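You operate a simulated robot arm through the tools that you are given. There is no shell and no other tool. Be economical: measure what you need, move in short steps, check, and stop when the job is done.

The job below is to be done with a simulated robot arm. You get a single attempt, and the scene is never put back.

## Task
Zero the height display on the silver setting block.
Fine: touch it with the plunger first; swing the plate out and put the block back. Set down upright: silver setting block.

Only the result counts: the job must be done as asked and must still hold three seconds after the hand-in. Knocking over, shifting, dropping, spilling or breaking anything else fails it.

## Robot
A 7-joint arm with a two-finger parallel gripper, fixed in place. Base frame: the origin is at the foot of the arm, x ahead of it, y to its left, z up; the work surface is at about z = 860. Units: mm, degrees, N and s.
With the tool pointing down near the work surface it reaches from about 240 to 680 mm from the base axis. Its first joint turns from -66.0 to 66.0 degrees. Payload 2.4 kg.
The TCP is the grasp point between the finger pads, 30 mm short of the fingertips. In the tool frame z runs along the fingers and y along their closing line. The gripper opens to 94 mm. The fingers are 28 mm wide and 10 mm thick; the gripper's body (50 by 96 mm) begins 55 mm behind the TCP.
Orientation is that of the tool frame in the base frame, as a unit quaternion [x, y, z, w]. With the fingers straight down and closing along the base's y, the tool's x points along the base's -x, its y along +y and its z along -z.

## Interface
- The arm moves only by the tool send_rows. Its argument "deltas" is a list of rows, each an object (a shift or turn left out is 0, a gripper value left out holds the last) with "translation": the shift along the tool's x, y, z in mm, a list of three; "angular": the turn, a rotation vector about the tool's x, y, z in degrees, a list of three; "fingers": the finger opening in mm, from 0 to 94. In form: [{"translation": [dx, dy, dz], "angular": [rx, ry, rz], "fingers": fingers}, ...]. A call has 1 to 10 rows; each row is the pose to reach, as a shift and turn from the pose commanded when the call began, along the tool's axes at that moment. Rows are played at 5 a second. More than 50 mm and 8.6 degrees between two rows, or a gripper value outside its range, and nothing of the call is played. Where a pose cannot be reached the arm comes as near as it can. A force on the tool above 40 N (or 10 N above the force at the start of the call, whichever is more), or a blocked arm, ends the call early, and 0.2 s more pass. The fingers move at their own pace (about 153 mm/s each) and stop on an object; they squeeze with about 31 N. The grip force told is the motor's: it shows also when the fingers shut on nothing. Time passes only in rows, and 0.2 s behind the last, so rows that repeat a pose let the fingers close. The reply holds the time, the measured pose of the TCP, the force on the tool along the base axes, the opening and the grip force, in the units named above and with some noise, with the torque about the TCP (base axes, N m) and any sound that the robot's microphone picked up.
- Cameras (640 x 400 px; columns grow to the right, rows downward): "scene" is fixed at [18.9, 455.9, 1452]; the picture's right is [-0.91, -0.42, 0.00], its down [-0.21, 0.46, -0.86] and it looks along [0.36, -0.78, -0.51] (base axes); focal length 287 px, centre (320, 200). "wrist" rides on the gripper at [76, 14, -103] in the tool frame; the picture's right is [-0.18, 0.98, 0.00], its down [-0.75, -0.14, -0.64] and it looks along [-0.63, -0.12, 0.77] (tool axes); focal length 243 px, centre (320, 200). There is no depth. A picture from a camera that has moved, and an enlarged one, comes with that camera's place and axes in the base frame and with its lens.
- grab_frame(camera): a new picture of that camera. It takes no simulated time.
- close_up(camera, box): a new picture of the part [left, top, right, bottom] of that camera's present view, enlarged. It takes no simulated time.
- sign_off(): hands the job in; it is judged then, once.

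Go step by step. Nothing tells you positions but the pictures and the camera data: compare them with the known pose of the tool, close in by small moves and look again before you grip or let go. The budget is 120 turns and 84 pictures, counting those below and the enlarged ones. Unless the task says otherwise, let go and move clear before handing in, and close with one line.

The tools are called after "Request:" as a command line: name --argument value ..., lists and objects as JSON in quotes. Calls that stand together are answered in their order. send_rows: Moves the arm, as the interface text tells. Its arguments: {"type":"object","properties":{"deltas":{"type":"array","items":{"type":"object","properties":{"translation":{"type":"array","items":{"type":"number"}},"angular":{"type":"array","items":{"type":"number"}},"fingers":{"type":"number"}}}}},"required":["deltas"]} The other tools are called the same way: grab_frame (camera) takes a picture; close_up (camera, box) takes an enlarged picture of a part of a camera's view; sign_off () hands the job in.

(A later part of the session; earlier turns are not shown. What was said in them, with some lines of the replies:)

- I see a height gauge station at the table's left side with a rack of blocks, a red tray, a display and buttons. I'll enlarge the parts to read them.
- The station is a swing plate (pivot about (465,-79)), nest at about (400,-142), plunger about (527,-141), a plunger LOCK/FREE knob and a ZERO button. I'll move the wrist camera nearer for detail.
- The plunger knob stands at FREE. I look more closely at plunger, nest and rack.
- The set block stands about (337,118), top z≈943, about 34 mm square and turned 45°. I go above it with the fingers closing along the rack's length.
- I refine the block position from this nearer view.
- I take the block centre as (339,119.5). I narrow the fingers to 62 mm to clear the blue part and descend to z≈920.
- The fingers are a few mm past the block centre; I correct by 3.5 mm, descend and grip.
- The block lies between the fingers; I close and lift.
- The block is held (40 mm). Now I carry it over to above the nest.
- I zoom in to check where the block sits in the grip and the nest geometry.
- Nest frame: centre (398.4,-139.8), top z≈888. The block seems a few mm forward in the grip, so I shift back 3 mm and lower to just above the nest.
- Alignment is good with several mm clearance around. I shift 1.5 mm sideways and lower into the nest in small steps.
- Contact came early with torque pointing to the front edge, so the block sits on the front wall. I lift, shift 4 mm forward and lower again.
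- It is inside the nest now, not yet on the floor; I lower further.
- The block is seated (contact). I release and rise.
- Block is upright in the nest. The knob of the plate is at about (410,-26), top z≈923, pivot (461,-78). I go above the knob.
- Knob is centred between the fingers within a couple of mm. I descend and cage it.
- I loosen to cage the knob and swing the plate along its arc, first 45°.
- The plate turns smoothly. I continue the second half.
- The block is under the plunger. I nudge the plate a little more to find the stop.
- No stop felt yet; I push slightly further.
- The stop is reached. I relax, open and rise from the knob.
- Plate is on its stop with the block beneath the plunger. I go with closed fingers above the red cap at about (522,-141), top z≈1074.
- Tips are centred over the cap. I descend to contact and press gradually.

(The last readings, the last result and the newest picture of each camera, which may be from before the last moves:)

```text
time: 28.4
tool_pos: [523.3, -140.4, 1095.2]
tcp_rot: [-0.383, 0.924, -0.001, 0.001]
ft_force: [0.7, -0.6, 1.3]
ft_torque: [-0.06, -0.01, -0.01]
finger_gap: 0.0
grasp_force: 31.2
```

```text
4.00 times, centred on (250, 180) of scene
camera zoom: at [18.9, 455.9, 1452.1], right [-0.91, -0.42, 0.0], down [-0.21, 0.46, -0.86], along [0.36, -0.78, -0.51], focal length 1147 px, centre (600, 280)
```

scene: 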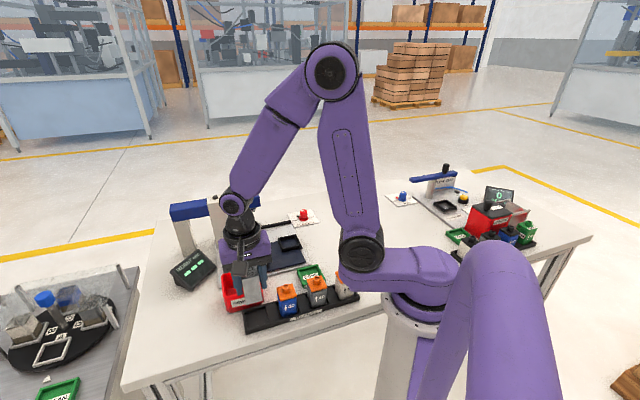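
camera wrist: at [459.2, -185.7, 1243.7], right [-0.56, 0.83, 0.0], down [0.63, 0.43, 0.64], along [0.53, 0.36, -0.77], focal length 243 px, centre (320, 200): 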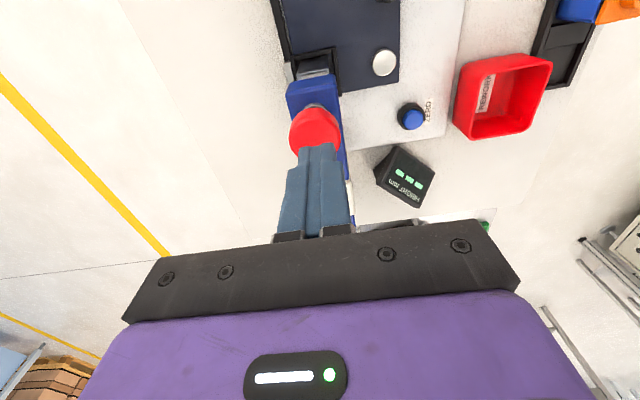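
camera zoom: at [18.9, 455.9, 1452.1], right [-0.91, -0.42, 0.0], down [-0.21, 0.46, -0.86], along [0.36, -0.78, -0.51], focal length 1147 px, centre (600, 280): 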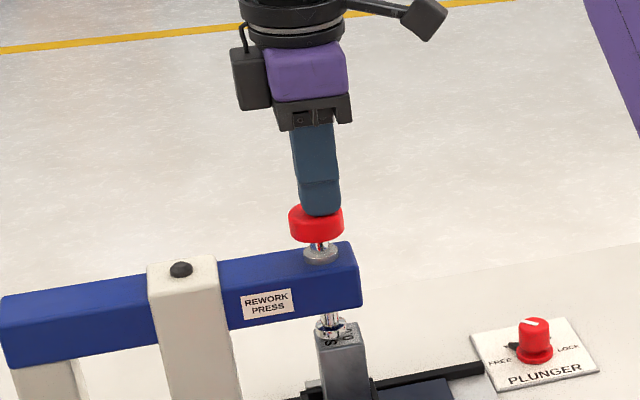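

The plunger moves easily. I continue pressing.

Request:
send_rows --deltas '[{"translation": [0, 0, 3]}, {"translation": [0, 0, 6]}, {"translation": [0, 0, 9]}, {"translation": [0, 0, 9]}]'

Request:
close_up --camera "scene" --box '[160, 160, 300, 290]'

```text
time: 29.3
tool_pos: [523.2, -141.7, 1091.1]
tcp_rot: [-0.383, 0.924, -0.001, 0.001]
ft_force: [-5.0, 0.3, 7.6]
ft_torque: [0.02, 0.2, -0.04]
finger_gap: 0.1
grasp_force: 31.3
stopped in row 4: the force on the tool passed its limit at 42 N (the readings are from after the stop); the commanded pose is now the measured one
```

```text
3.08 times, centred on (230, 225) of scene
camera zoom: at [18.6, 456.0, 1452.0], right [-0.91, -0.42, 0.0], down [-0.21, 0.46, -0.86], along [0.36, -0.78, -0.51], focal length 882 px, centre (597, 123)
```

zoom: 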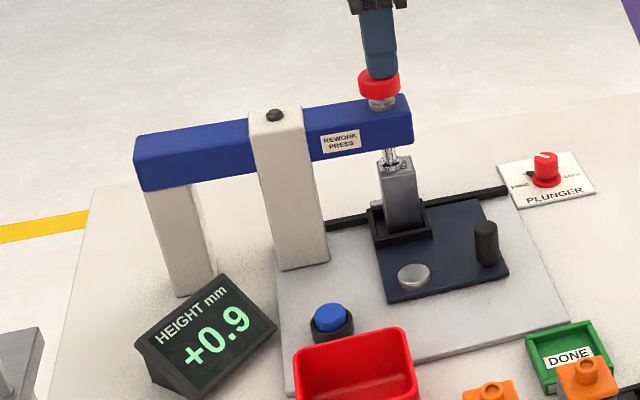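

The plunger touches the block; the display reads +0.9. I rise to see whether the plunger stays down.

Request:
send_rows --deltas '[{"translation": [0, 0, -5]}, {"translation": [0, 0, -20]}, {"translation": [0, 0, -45]}, {"translation": [0, 0, -45]}]'

Request:
close_up --camera "scene" --box '[160, 160, 300, 290]'

```text
time: 30.3
tool_pos: [524.0, -140.6, 1135.5]
tcp_rot: [-0.383, 0.924, -0.003, 0.002]
ft_force: [-0.4, 0.3, -0.3]
ft_torque: [0.02, -0.02, -0.04]
finger_gap: 0.1
grasp_force: 31.0
```

```text
3.08 times, centred on (230, 225) of scene
camera zoom: at [18.9, 455.9, 1452.0], right [-0.91, -0.42, 0.0], down [-0.21, 0.46, -0.86], along [0.36, -0.78, -0.51], focal length 882 px, centre (597, 123)
```

zoom: 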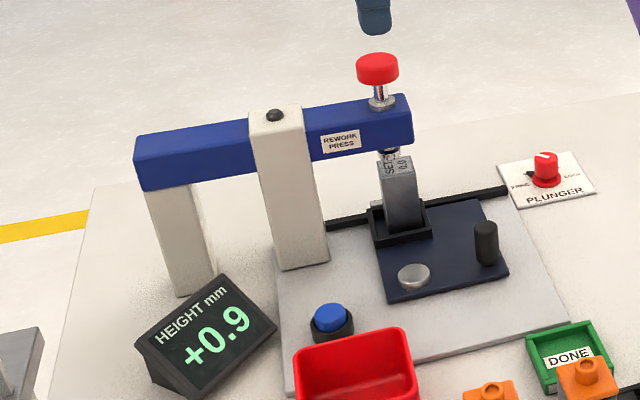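

The plunger sprang back but the display holds the touch reading. Now I go to the ZERO button at about (497,5), top z≈887.

Request:
send_rows --deltas '[{"translation": [-20, 30, 0], "fingers": 0}, {"translation": [-42, 61, 0]}, {"translation": [-63, 92, 0]}, {"translation": [-84.8, 122.3, 0]}, {"translation": [-84.8, 122.3, 45]}, {"translation": [-84.8, 122.3, 90]}, {"translation": [-84.8, 122.3, 135]}, {"translation": [-84.8, 122.3, 170]}, {"translation": [-84.8, 122.3, 170]}]'

Request:
grab_frame --camera "wrist"

Request:
close_up --camera "scene" --box '[170, 190, 280, 290]'

```text
time: 32.3
tool_pos: [500.8, 2.1, 963.2]
tcp_rot: [-0.383, 0.924, -0.002, 0.002]
ft_force: [-0.5, -0.3, 0.1]
ft_torque: [0.03, 0.0, 0.0]
finger_gap: 0.0
grasp_force: 31.1
```

```text
36 pictures are left
camera wrist: at [435.6, -40.8, 1066.2], right [-0.56, 0.83, 0.0], down [0.63, 0.43, 0.64], along [0.53, 0.36, -0.76], focal length 243 px, centre (320, 200)
```

wrist: 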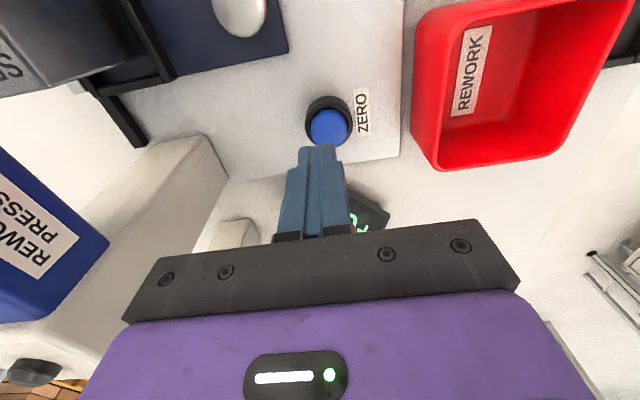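

```text
4.00 times, centred on (225, 240) of scene
camera zoom: at [18.9, 455.9, 1452.0], right [-0.91, -0.42, 0.0], down [-0.21, 0.46, -0.86], along [0.36, -0.78, -0.51], focal length 1147 px, centre (700, 40)
```

zoom: 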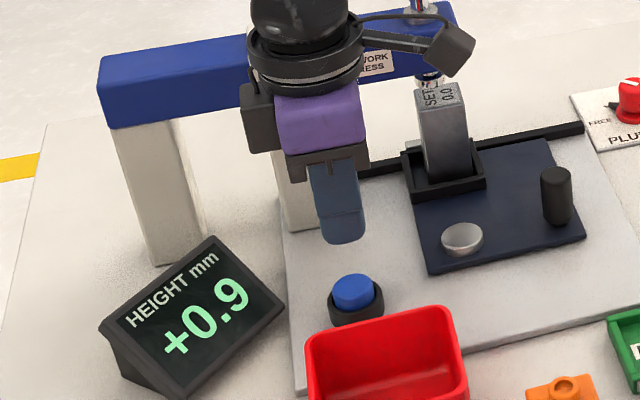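

I correct 4 mm sideways and press the ZERO button gently.

Request:
send_rows --deltas '[{"translation": [0, 4, 20]}, {"translation": [0, 4, 38]}, {"translation": [0, 4, 43]}, {"translation": [0, 4, 46]}, {"translation": [0, 4, 48]}]'

Request:
close_up --camera "scene" --box '[170, 190, 280, 290]'

```text
time: 33.5
tool_pos: [496.9, 6.4, 918.2]
tcp_rot: [-0.382, 0.924, -0.002, 0.003]
ft_force: [2.5, -0.9, 5.2]
ft_torque: [-0.08, -0.01, 0.04]
finger_gap: 0.0
grasp_force: 30.7
heard: click
```

```text
4.00 times, centred on (225, 240) of scene
camera zoom: at [18.9, 455.9, 1452.1], right [-0.91, -0.42, 0.0], down [-0.21, 0.46, -0.86], along [0.36, -0.78, -0.51], focal length 1147 px, centre (700, 40)
```

zoom: 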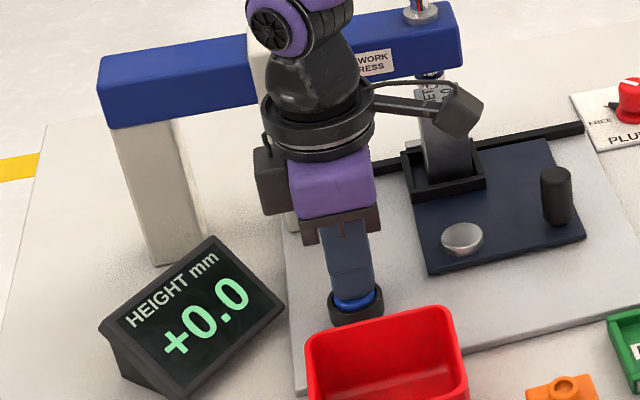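

The display reads 0.0 with a click heard. I rise and go back to the plate's knob.

Request:
send_rows --deltas '[{"translation": [0, 0, -30]}, {"translation": [0, 0, -70]}, {"translation": [0, 0, -90], "fingers": 60}, {"translation": [40, -10, -90]}, {"translation": [80, -20, -90]}, {"translation": [120, -30, -90]}, {"translation": [157, -39, -90]}, {"translation": [157, -39, -50]}, {"translation": [157, -39, -50]}]'

Request:
grab_frame --camera "wrist"

Request:
close_up --camera "scene" --box '[180, 170, 320, 290]'

```text
time: 35.5
tool_pos: [413.1, -130.4, 966.7]
tcp_rot: [-0.383, 0.924, -0.002, 0.002]
ft_force: [-0.1, -0.1, 0.2]
ft_torque: [-0.03, -0.01, 0.03]
finger_gap: 60.1
grasp_force: 0.0
```

```text
33 pictures are left
camera wrist: at [347.9, -174.3, 1070.2], right [-0.56, 0.83, 0.0], down [0.63, 0.43, 0.64], along [0.53, 0.36, -0.76], focal length 243 px, centre (320, 200)
```

wrist: 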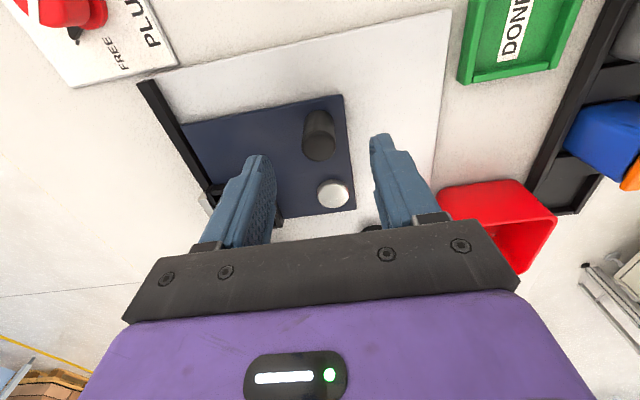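

```text
3.33 times, centred on (250, 230) of scene
camera zoom: at [18.9, 455.9, 1452.0], right [-0.91, -0.42, 0.0], down [-0.21, 0.46, -0.86], along [0.36, -0.78, -0.51], focal length 956 px, centre (553, 100)
```

zoom: 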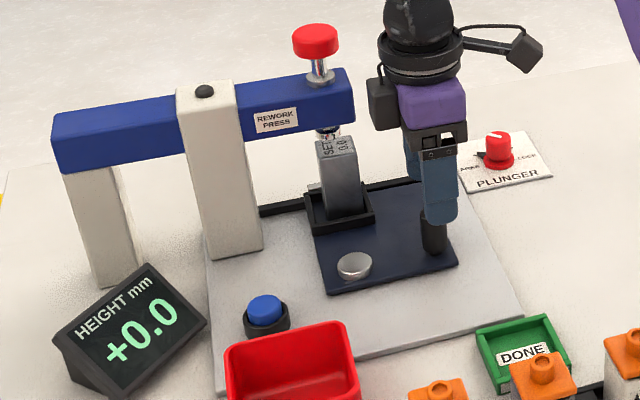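

Knob is well centred beneath. I descend and cage it.

Request:
send_rows --deltas '[{"translation": [0, 0, 20]}, {"translation": [0, 0, 40]}, {"translation": [0, 0, 52]}, {"translation": [0, 0, 52], "fingers": 27}, {"translation": [0, 0, 52], "fingers": 27}, {"translation": [0, 0, 52], "fingers": 27}]'

```text
time: 36.9
tool_pos: [411.9, -131.0, 913.5]
tcp_rot: [-0.382, 0.924, -0.002, 0.002]
ft_force: [-0.1, 0.7, -0.3]
ft_torque: [0.01, -0.03, 0.02]
finger_gap: 26.9
grasp_force: 0.1
```

Now I swing the plate out, first half.

Request:
send_rows --deltas '[{"translation": [-0.05, 6.33, 0], "angular": [0, 0, 5]}, {"translation": [-0.65, 12.63, 0], "angular": [0, 0, 10]}, {"translation": [-1.8, 18.85, 0], "angular": [0, 0, 15]}, {"translation": [-3.48, 24.96, 0], "angular": [0, 0, 20]}, {"translation": [-5.69, 30.88, 0], "angular": [0, 0, 25]}, {"translation": [-8.41, 36.6, 0], "angular": [0, 0, 30]}, {"translation": [-11.62, 42.05, 0], "angular": [0, 0, 35]}, {"translation": [-15.29, 47.21, 0], "angular": [0, 0, 40]}, {"translation": [-19.39, 52.03, 0], "angular": [0, 0, 45]}]'

Request:
send_rows --deltas '[{"translation": [-0.05, 6.33, 0], "angular": [0, 0, 5]}, {"translation": [-0.65, 12.63, 0], "angular": [0, 0, 10]}, {"translation": [-1.8, 18.85, 0], "angular": [0, 0, 15]}, {"translation": [-3.48, 24.96, 0], "angular": [0, 0, 20]}, {"translation": [-5.69, 30.88, 0], "angular": [0, 0, 25]}, {"translation": [-8.41, 36.6, 0], "angular": [0, 0, 30]}, {"translation": [-11.62, 42.05, 0], "angular": [0, 0, 35]}, {"translation": [-15.29, 47.21, 0], "angular": [0, 0, 40]}, {"translation": [-19.39, 52.03, 0], "angular": [0, 0, 45]}, {"translation": [-21, 54.3, 0], "angular": [0, 0, 46]}]'

Request:
close_up --camera "scene" --box '[180, 170, 320, 290]'

```text
time: 38.9
tool_pos: [388.3, -80.3, 913.7]
tcp_rot: [0.001, 1.0, -0.001, 0.002]
ft_force: [0.1, -0.8, -0.5]
ft_torque: [0.02, -0.02, 0.0]
finger_gap: 27.2
grasp_force: 0.1
```

```text
time: 41.1
tool_pos: [410.6, -26.2, 914.9]
tcp_rot: [0.39, 0.921, 0.0, 0.003]
ft_force: [0.5, 1.0, -0.4]
ft_torque: [-0.01, 0.0, 0.02]
finger_gap: 27.6
grasp_force: 0.6
```

```text
3.33 times, centred on (250, 230) of scene
camera zoom: at [18.9, 456.0, 1452.0], right [-0.91, -0.42, 0.0], down [-0.21, 0.46, -0.86], along [0.36, -0.78, -0.51], focal length 956 px, centre (553, 100)
```

zoom: 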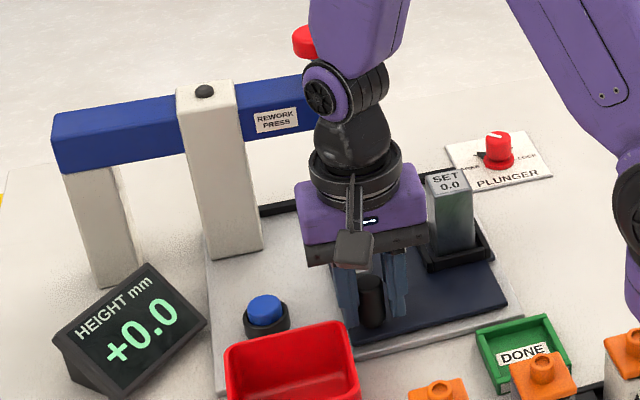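

The plate is out at its stop again. I release the knob, rise and move above the block.

Request:
send_rows --deltas '[{"translation": [0, -1, 0], "fingers": 60}, {"translation": [0, -1, 0], "fingers": 60}, {"translation": [0, -1, -35]}, {"translation": [0, -1, -75]}, {"translation": [0, -1, -115]}, {"translation": [-25, -28, -115], "angular": [0, 0, -0.5]}, {"translation": [-50, -57, -115], "angular": [0, 0, -0.9]}, {"translation": [-73, -86, -115], "angular": [0, 0, -0.9]}, {"translation": [-73, -86, -80], "angular": [0, 0, -0.9]}, {"translation": [-73, -86, -80], "angular": [0, 0, -0.9], "fingers": 62}]'

Request:
grab_frame --camera "wrist"

Request:
close_up --camera "scene" --box '[230, 180, 330, 270]'

```text
time: 43.3
tool_pos: [398.1, -137.3, 994.7]
tcp_rot: [0.383, 0.924, 0.0, 0.002]
ft_force: [-0.3, 0.0, -0.6]
ft_torque: [0.03, 0.0, -0.01]
finger_gap: 62.0
grasp_force: 0.1
```

```text
30 pictures are left
camera wrist: at [353.4, -73.5, 1098.0], right [0.83, 0.56, 0.0], down [0.43, -0.63, 0.65], along [0.37, -0.53, -0.76], focal length 243 px, centre (320, 200)
```

wrist: 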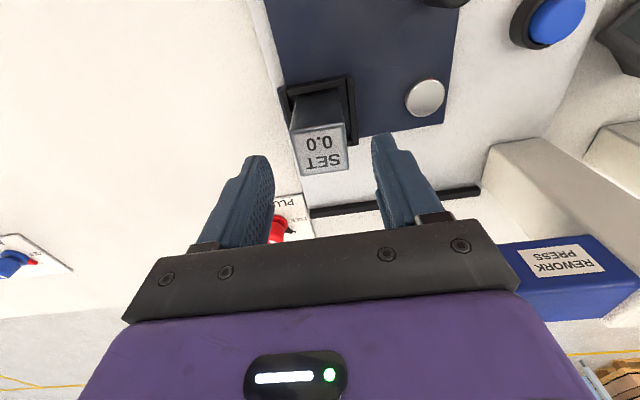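

```text
4.44 times, centred on (280, 225) of scene
camera zoom: at [18.9, 455.9, 1452.0], right [-0.91, -0.42, 0.0], down [-0.21, 0.46, -0.86], along [0.36, -0.78, -0.51], focal length 1274 px, centre (498, 89)
```

zoom: 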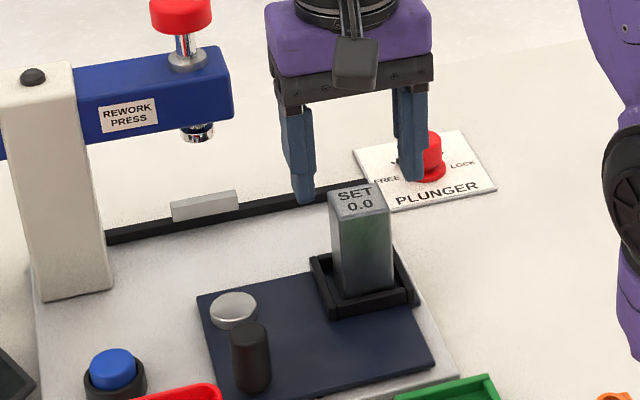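

The block is centred within ~2 mm. I descend to z≈930 and grip.

Request:
send_rows --deltas '[{"translation": [-2, 0, 20]}, {"translation": [-2, 0, 45]}, {"translation": [-2, 0, 64]}, {"translation": [-2, 0, 64]}, {"translation": [-2, 0, 64], "fingers": 20}, {"translation": [-2, 0, 64], "fingers": 20}, {"translation": [-2, 0, 64], "fingers": 20}]'

Request:
send_rows --deltas '[{"translation": [0, 0, -15], "fingers": 20}, {"translation": [0, 0, -45]}, {"translation": [0, 0, -90]}, {"translation": [0, 0, -90]}]'

Request:
close_up --camera "scene" --box '[230, 180, 330, 270]'

```text
time: 44.9
tool_pos: [400.7, -139.2, 928.8]
tcp_rot: [0.384, 0.923, 0.0, 0.003]
ft_force: [-1.1, 0.3, -0.4]
ft_torque: [-0.01, -0.01, 0.01]
finger_gap: 40.1
grasp_force: 31.4
```

```text
time: 45.9
tool_pos: [400.5, -137.3, 1017.6]
tcp_rot: [0.384, 0.923, 0.0, 0.003]
ft_force: [-0.2, 0.8, -2.3]
ft_torque: [-0.02, -0.03, 0.04]
finger_gap: 40.1
grasp_force: 30.9
```

```text
4.44 times, centred on (280, 225) of scene
camera zoom: at [18.9, 455.9, 1452.1], right [-0.91, -0.42, 0.0], down [-0.21, 0.46, -0.86], along [0.36, -0.78, -0.51], focal length 1274 px, centre (498, 89)
```

zoom: 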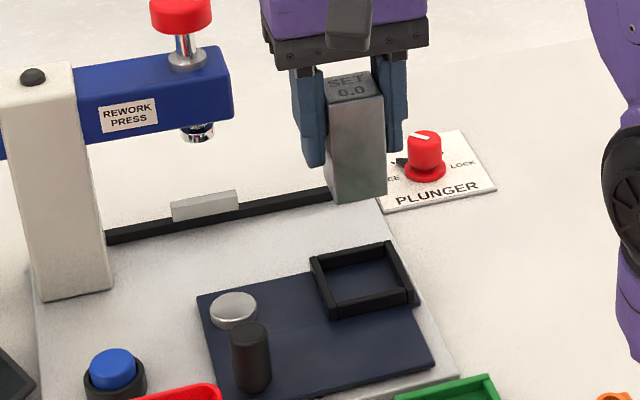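

The block is lifted. I carry it back above its rack slot.

Request:
send_rows --deltas '[{"translation": [26, 16, 0]}, {"translation": [61, 38, 0]}, {"translation": [101, 62, 0]}, {"translation": [141, 87, 0]}, {"translation": [181, 112, 0]}, {"translation": [210, 130, 0]}, {"translation": [226, 139, 0]}, {"translation": [226, 139, 20]}, {"translation": [226, 139, 20]}]'

Request:
grab_frame --camera "wrist"

Request:
close_up --camera "scene" --box '[230, 250, 310, 340]'

```text
time: 47.9
tool_pos: [338.8, 118.9, 1000.2]
tcp_rot: [0.384, 0.923, 0.0, 0.003]
ft_force: [0.3, -0.2, -2.3]
ft_torque: [-0.01, -0.01, 0.02]
finger_gap: 39.9
grasp_force: 31.6
```

```text
27 pictures are left
camera wrist: at [295.2, 182.3, 1103.8], right [0.83, 0.56, 0.0], down [0.43, -0.63, 0.65], along [0.37, -0.53, -0.76], focal length 243 px, centre (320, 200)
```

wrist: 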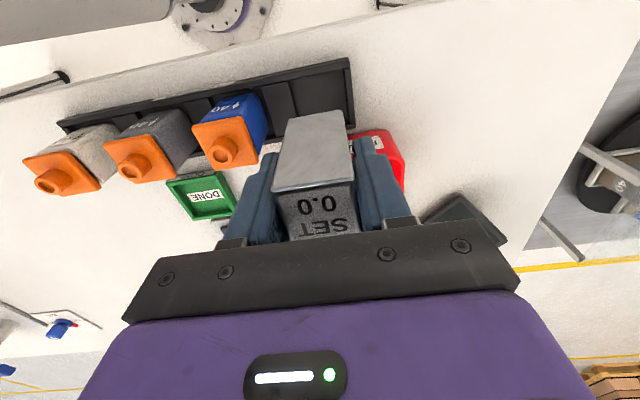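

```text
4.44 times, centred on (270, 295) of scene
camera zoom: at [18.9, 456.0, 1452.0], right [-0.91, -0.42, 0.0], down [-0.21, 0.46, -0.86], along [0.36, -0.78, -0.51], focal length 1274 px, centre (542, -222)
```

zoom: 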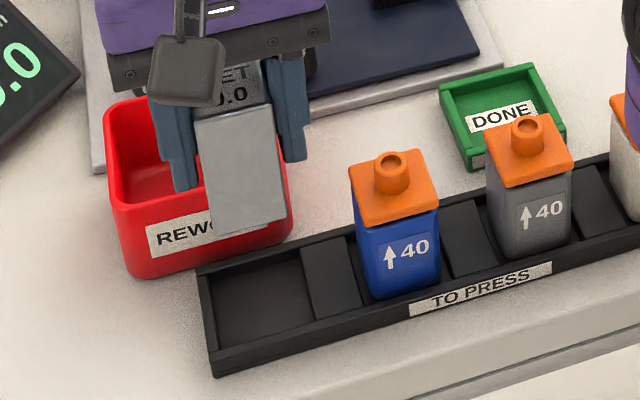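

Position matches the pick pose within 1–2 mm; I correct that and lower toward the slot.

Request:
send_rows --deltas '[{"translation": [1.3, 0.8, 20]}, {"translation": [1.3, 0.8, 45]}, {"translation": [1.3, 0.8, 60]}, {"translation": [1.3, 0.8, 60]}]'

Request:
close_up --camera "scene" --box '[230, 250, 310, 340]'

Request:
grab_frame --camera "wrist"

```text
time: 48.9
tool_pos: [338.0, 120.6, 939.8]
tcp_rot: [0.384, 0.923, 0.0, 0.003]
ft_force: [-0.5, 0.2, -2.8]
ft_torque: [0.0, 0.01, 0.0]
finger_gap: 40.4
grasp_force: 31.2
```

```text
4.44 times, centred on (270, 295) of scene
camera zoom: at [18.9, 456.0, 1452.0], right [-0.91, -0.42, 0.0], down [-0.21, 0.46, -0.86], along [0.36, -0.78, -0.51], focal length 1274 px, centre (542, -222)
```

zoom: 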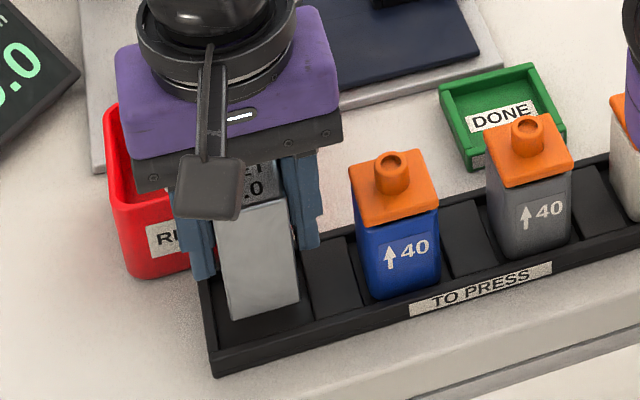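

```text
24 pictures are left
camera wrist: at [293.5, 183.6, 1043.2], right [0.83, 0.56, 0.0], down [0.43, -0.63, 0.65], along [0.37, -0.53, -0.76], focal length 243 px, centre (320, 200)
```

wrist: 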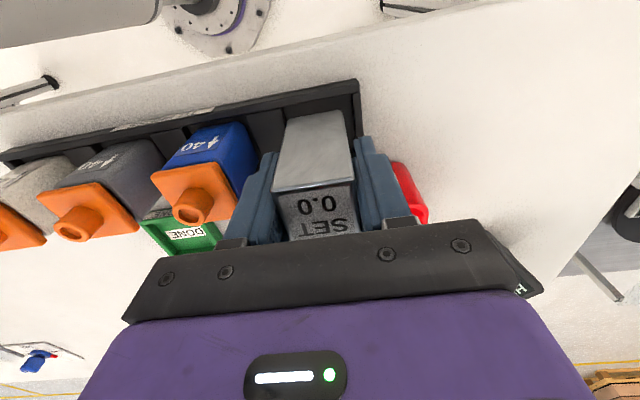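

It is well over the slot. I lower the last ~19 mm in small steps.

Request:
send_rows --deltas '[{"translation": [0, 0, 6]}, {"translation": [0, 0, 11]}, {"translation": [0, 0, 15]}, {"translation": [0, 0, 17]}, {"translation": [0, 0, 18.5]}]'

Request:
close_up --camera "scene" --box '[230, 250, 310, 340]'

```text
time: 50.1
tool_pos: [338.7, 120.6, 921.3]
tcp_rot: [0.383, 0.924, 0.0, 0.003]
ft_force: [0.2, 0.4, -2.1]
ft_torque: [0.02, 0.03, 0.0]
finger_gap: 40.2
grasp_force: 31.2
```

```text
4.44 times, centred on (270, 295) of scene
camera zoom: at [18.9, 456.0, 1452.0], right [-0.91, -0.42, 0.0], down [-0.21, 0.46, -0.86], along [0.36, -0.78, -0.51], focal length 1274 px, centre (542, -222)
```

zoom: 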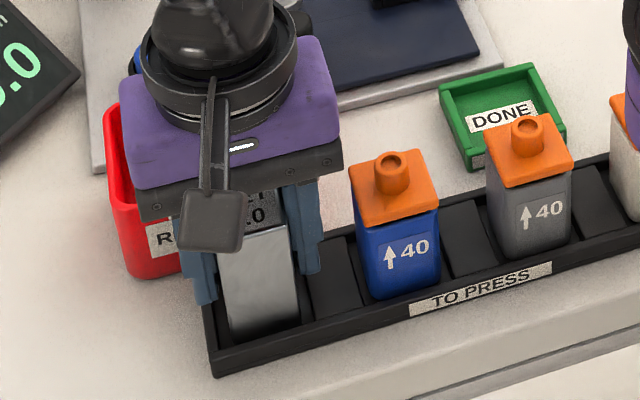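

Almost down; I lower until contact.

Request:
send_rows --deltas '[{"translation": [0, 0, 1]}, {"translation": [0, 0, 2]}]'

```text
time: 50.7
tool_pos: [339.4, 120.9, 919.6]
tcp_rot: [0.384, 0.923, 0.0, 0.002]
ft_force: [-1.3, 1.0, 5.2]
ft_torque: [0.03, 0.21, -0.02]
finger_gap: 40.3
grasp_force: 30.7
```

Contact is made; I release and rise straight up.

Request:
send_rows --deltas '[{"translation": [0, 0, -0.3], "fingers": 60}, {"translation": [0, 0, -0.3], "fingers": 60}, {"translation": [0, 0, -0.3], "fingers": 60}, {"translation": [0, 0, -30]}, {"translation": [0, 0, -70]}, {"translation": [0, 0, -115]}, {"translation": [0, 0, -160]}, {"translation": [-40, -30, -170]}, {"translation": [-80, -60, -170]}]'

Request:
grab_frame --camera "scene"

Request:
close_up --camera "scene" --box '[160, 180, 330, 340]'

```text
refused: row 8 steps farther than a row can; nothing moved
```

```text
22 pictures are left
```

scene: 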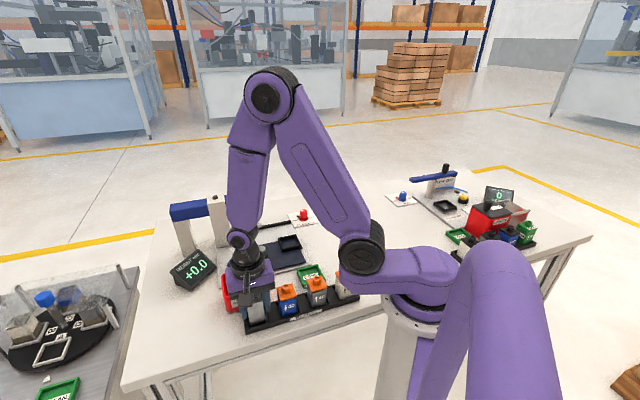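

```text
2.50 times, centred on (245, 260) of scene
camera zoom: at [18.8, 456.0, 1452.0], right [-0.91, -0.42, 0.0], down [-0.21, 0.46, -0.86], along [0.36, -0.78, -0.51], focal length 717 px, centre (508, 50)
```

zoom: 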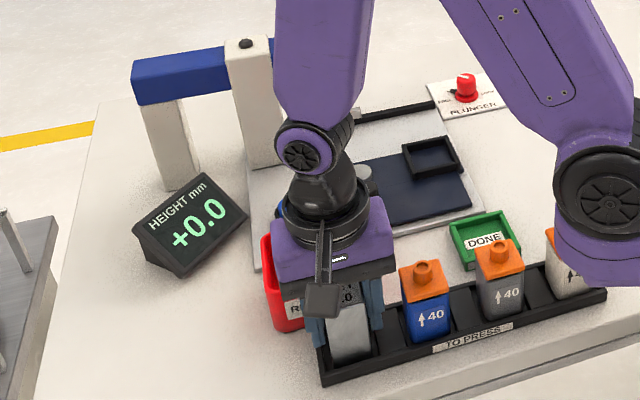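

The move was refused for a too-large step, so nothing moved; I resend with only the release and the straight rise.

Request:
send_rows --deltas '[{"translation": [0, 0, -0.3], "fingers": 60}, {"translation": [0, 0, -0.3], "fingers": 60}, {"translation": [0, 0, -0.3], "fingers": 60}, {"translation": [0, 0, -30]}, {"translation": [0, 0, -70]}, {"translation": [0, 0, -115]}, {"translation": [0, 0, -160]}, {"translation": [0, 0, -200]}, {"translation": [0, 0, -200]}]'

Request:
close_up --camera "scene" --box '[160, 180, 330, 340]'

```text
time: 52.7
tool_pos: [336.8, 120.2, 1120.9]
tcp_rot: [0.384, 0.923, 0.0, 0.004]
ft_force: [0.8, -0.9, -0.3]
ft_torque: [-0.03, 0.02, 0.0]
finger_gap: 59.9
grasp_force: 0.1
```

```text
2.50 times, centred on (245, 260) of scene
camera zoom: at [18.9, 455.9, 1452.0], right [-0.91, -0.42, 0.0], down [-0.21, 0.46, -0.86], along [0.36, -0.78, -0.51], focal length 717 px, centre (508, 50)
```

zoom: 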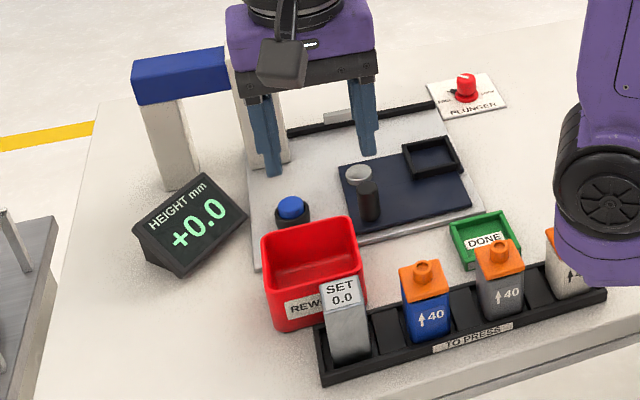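

The block stands upright in its slot, the plate is out, the display reads 0.0 and the arm is clear. I hand in.

Request:
sign_off

```text
The job is handed in.
```

The height display reads +0.0 after the plunger touched the silver setting block. The plate is swung out, the block is back upright in its rack slot, and the job is handed in.
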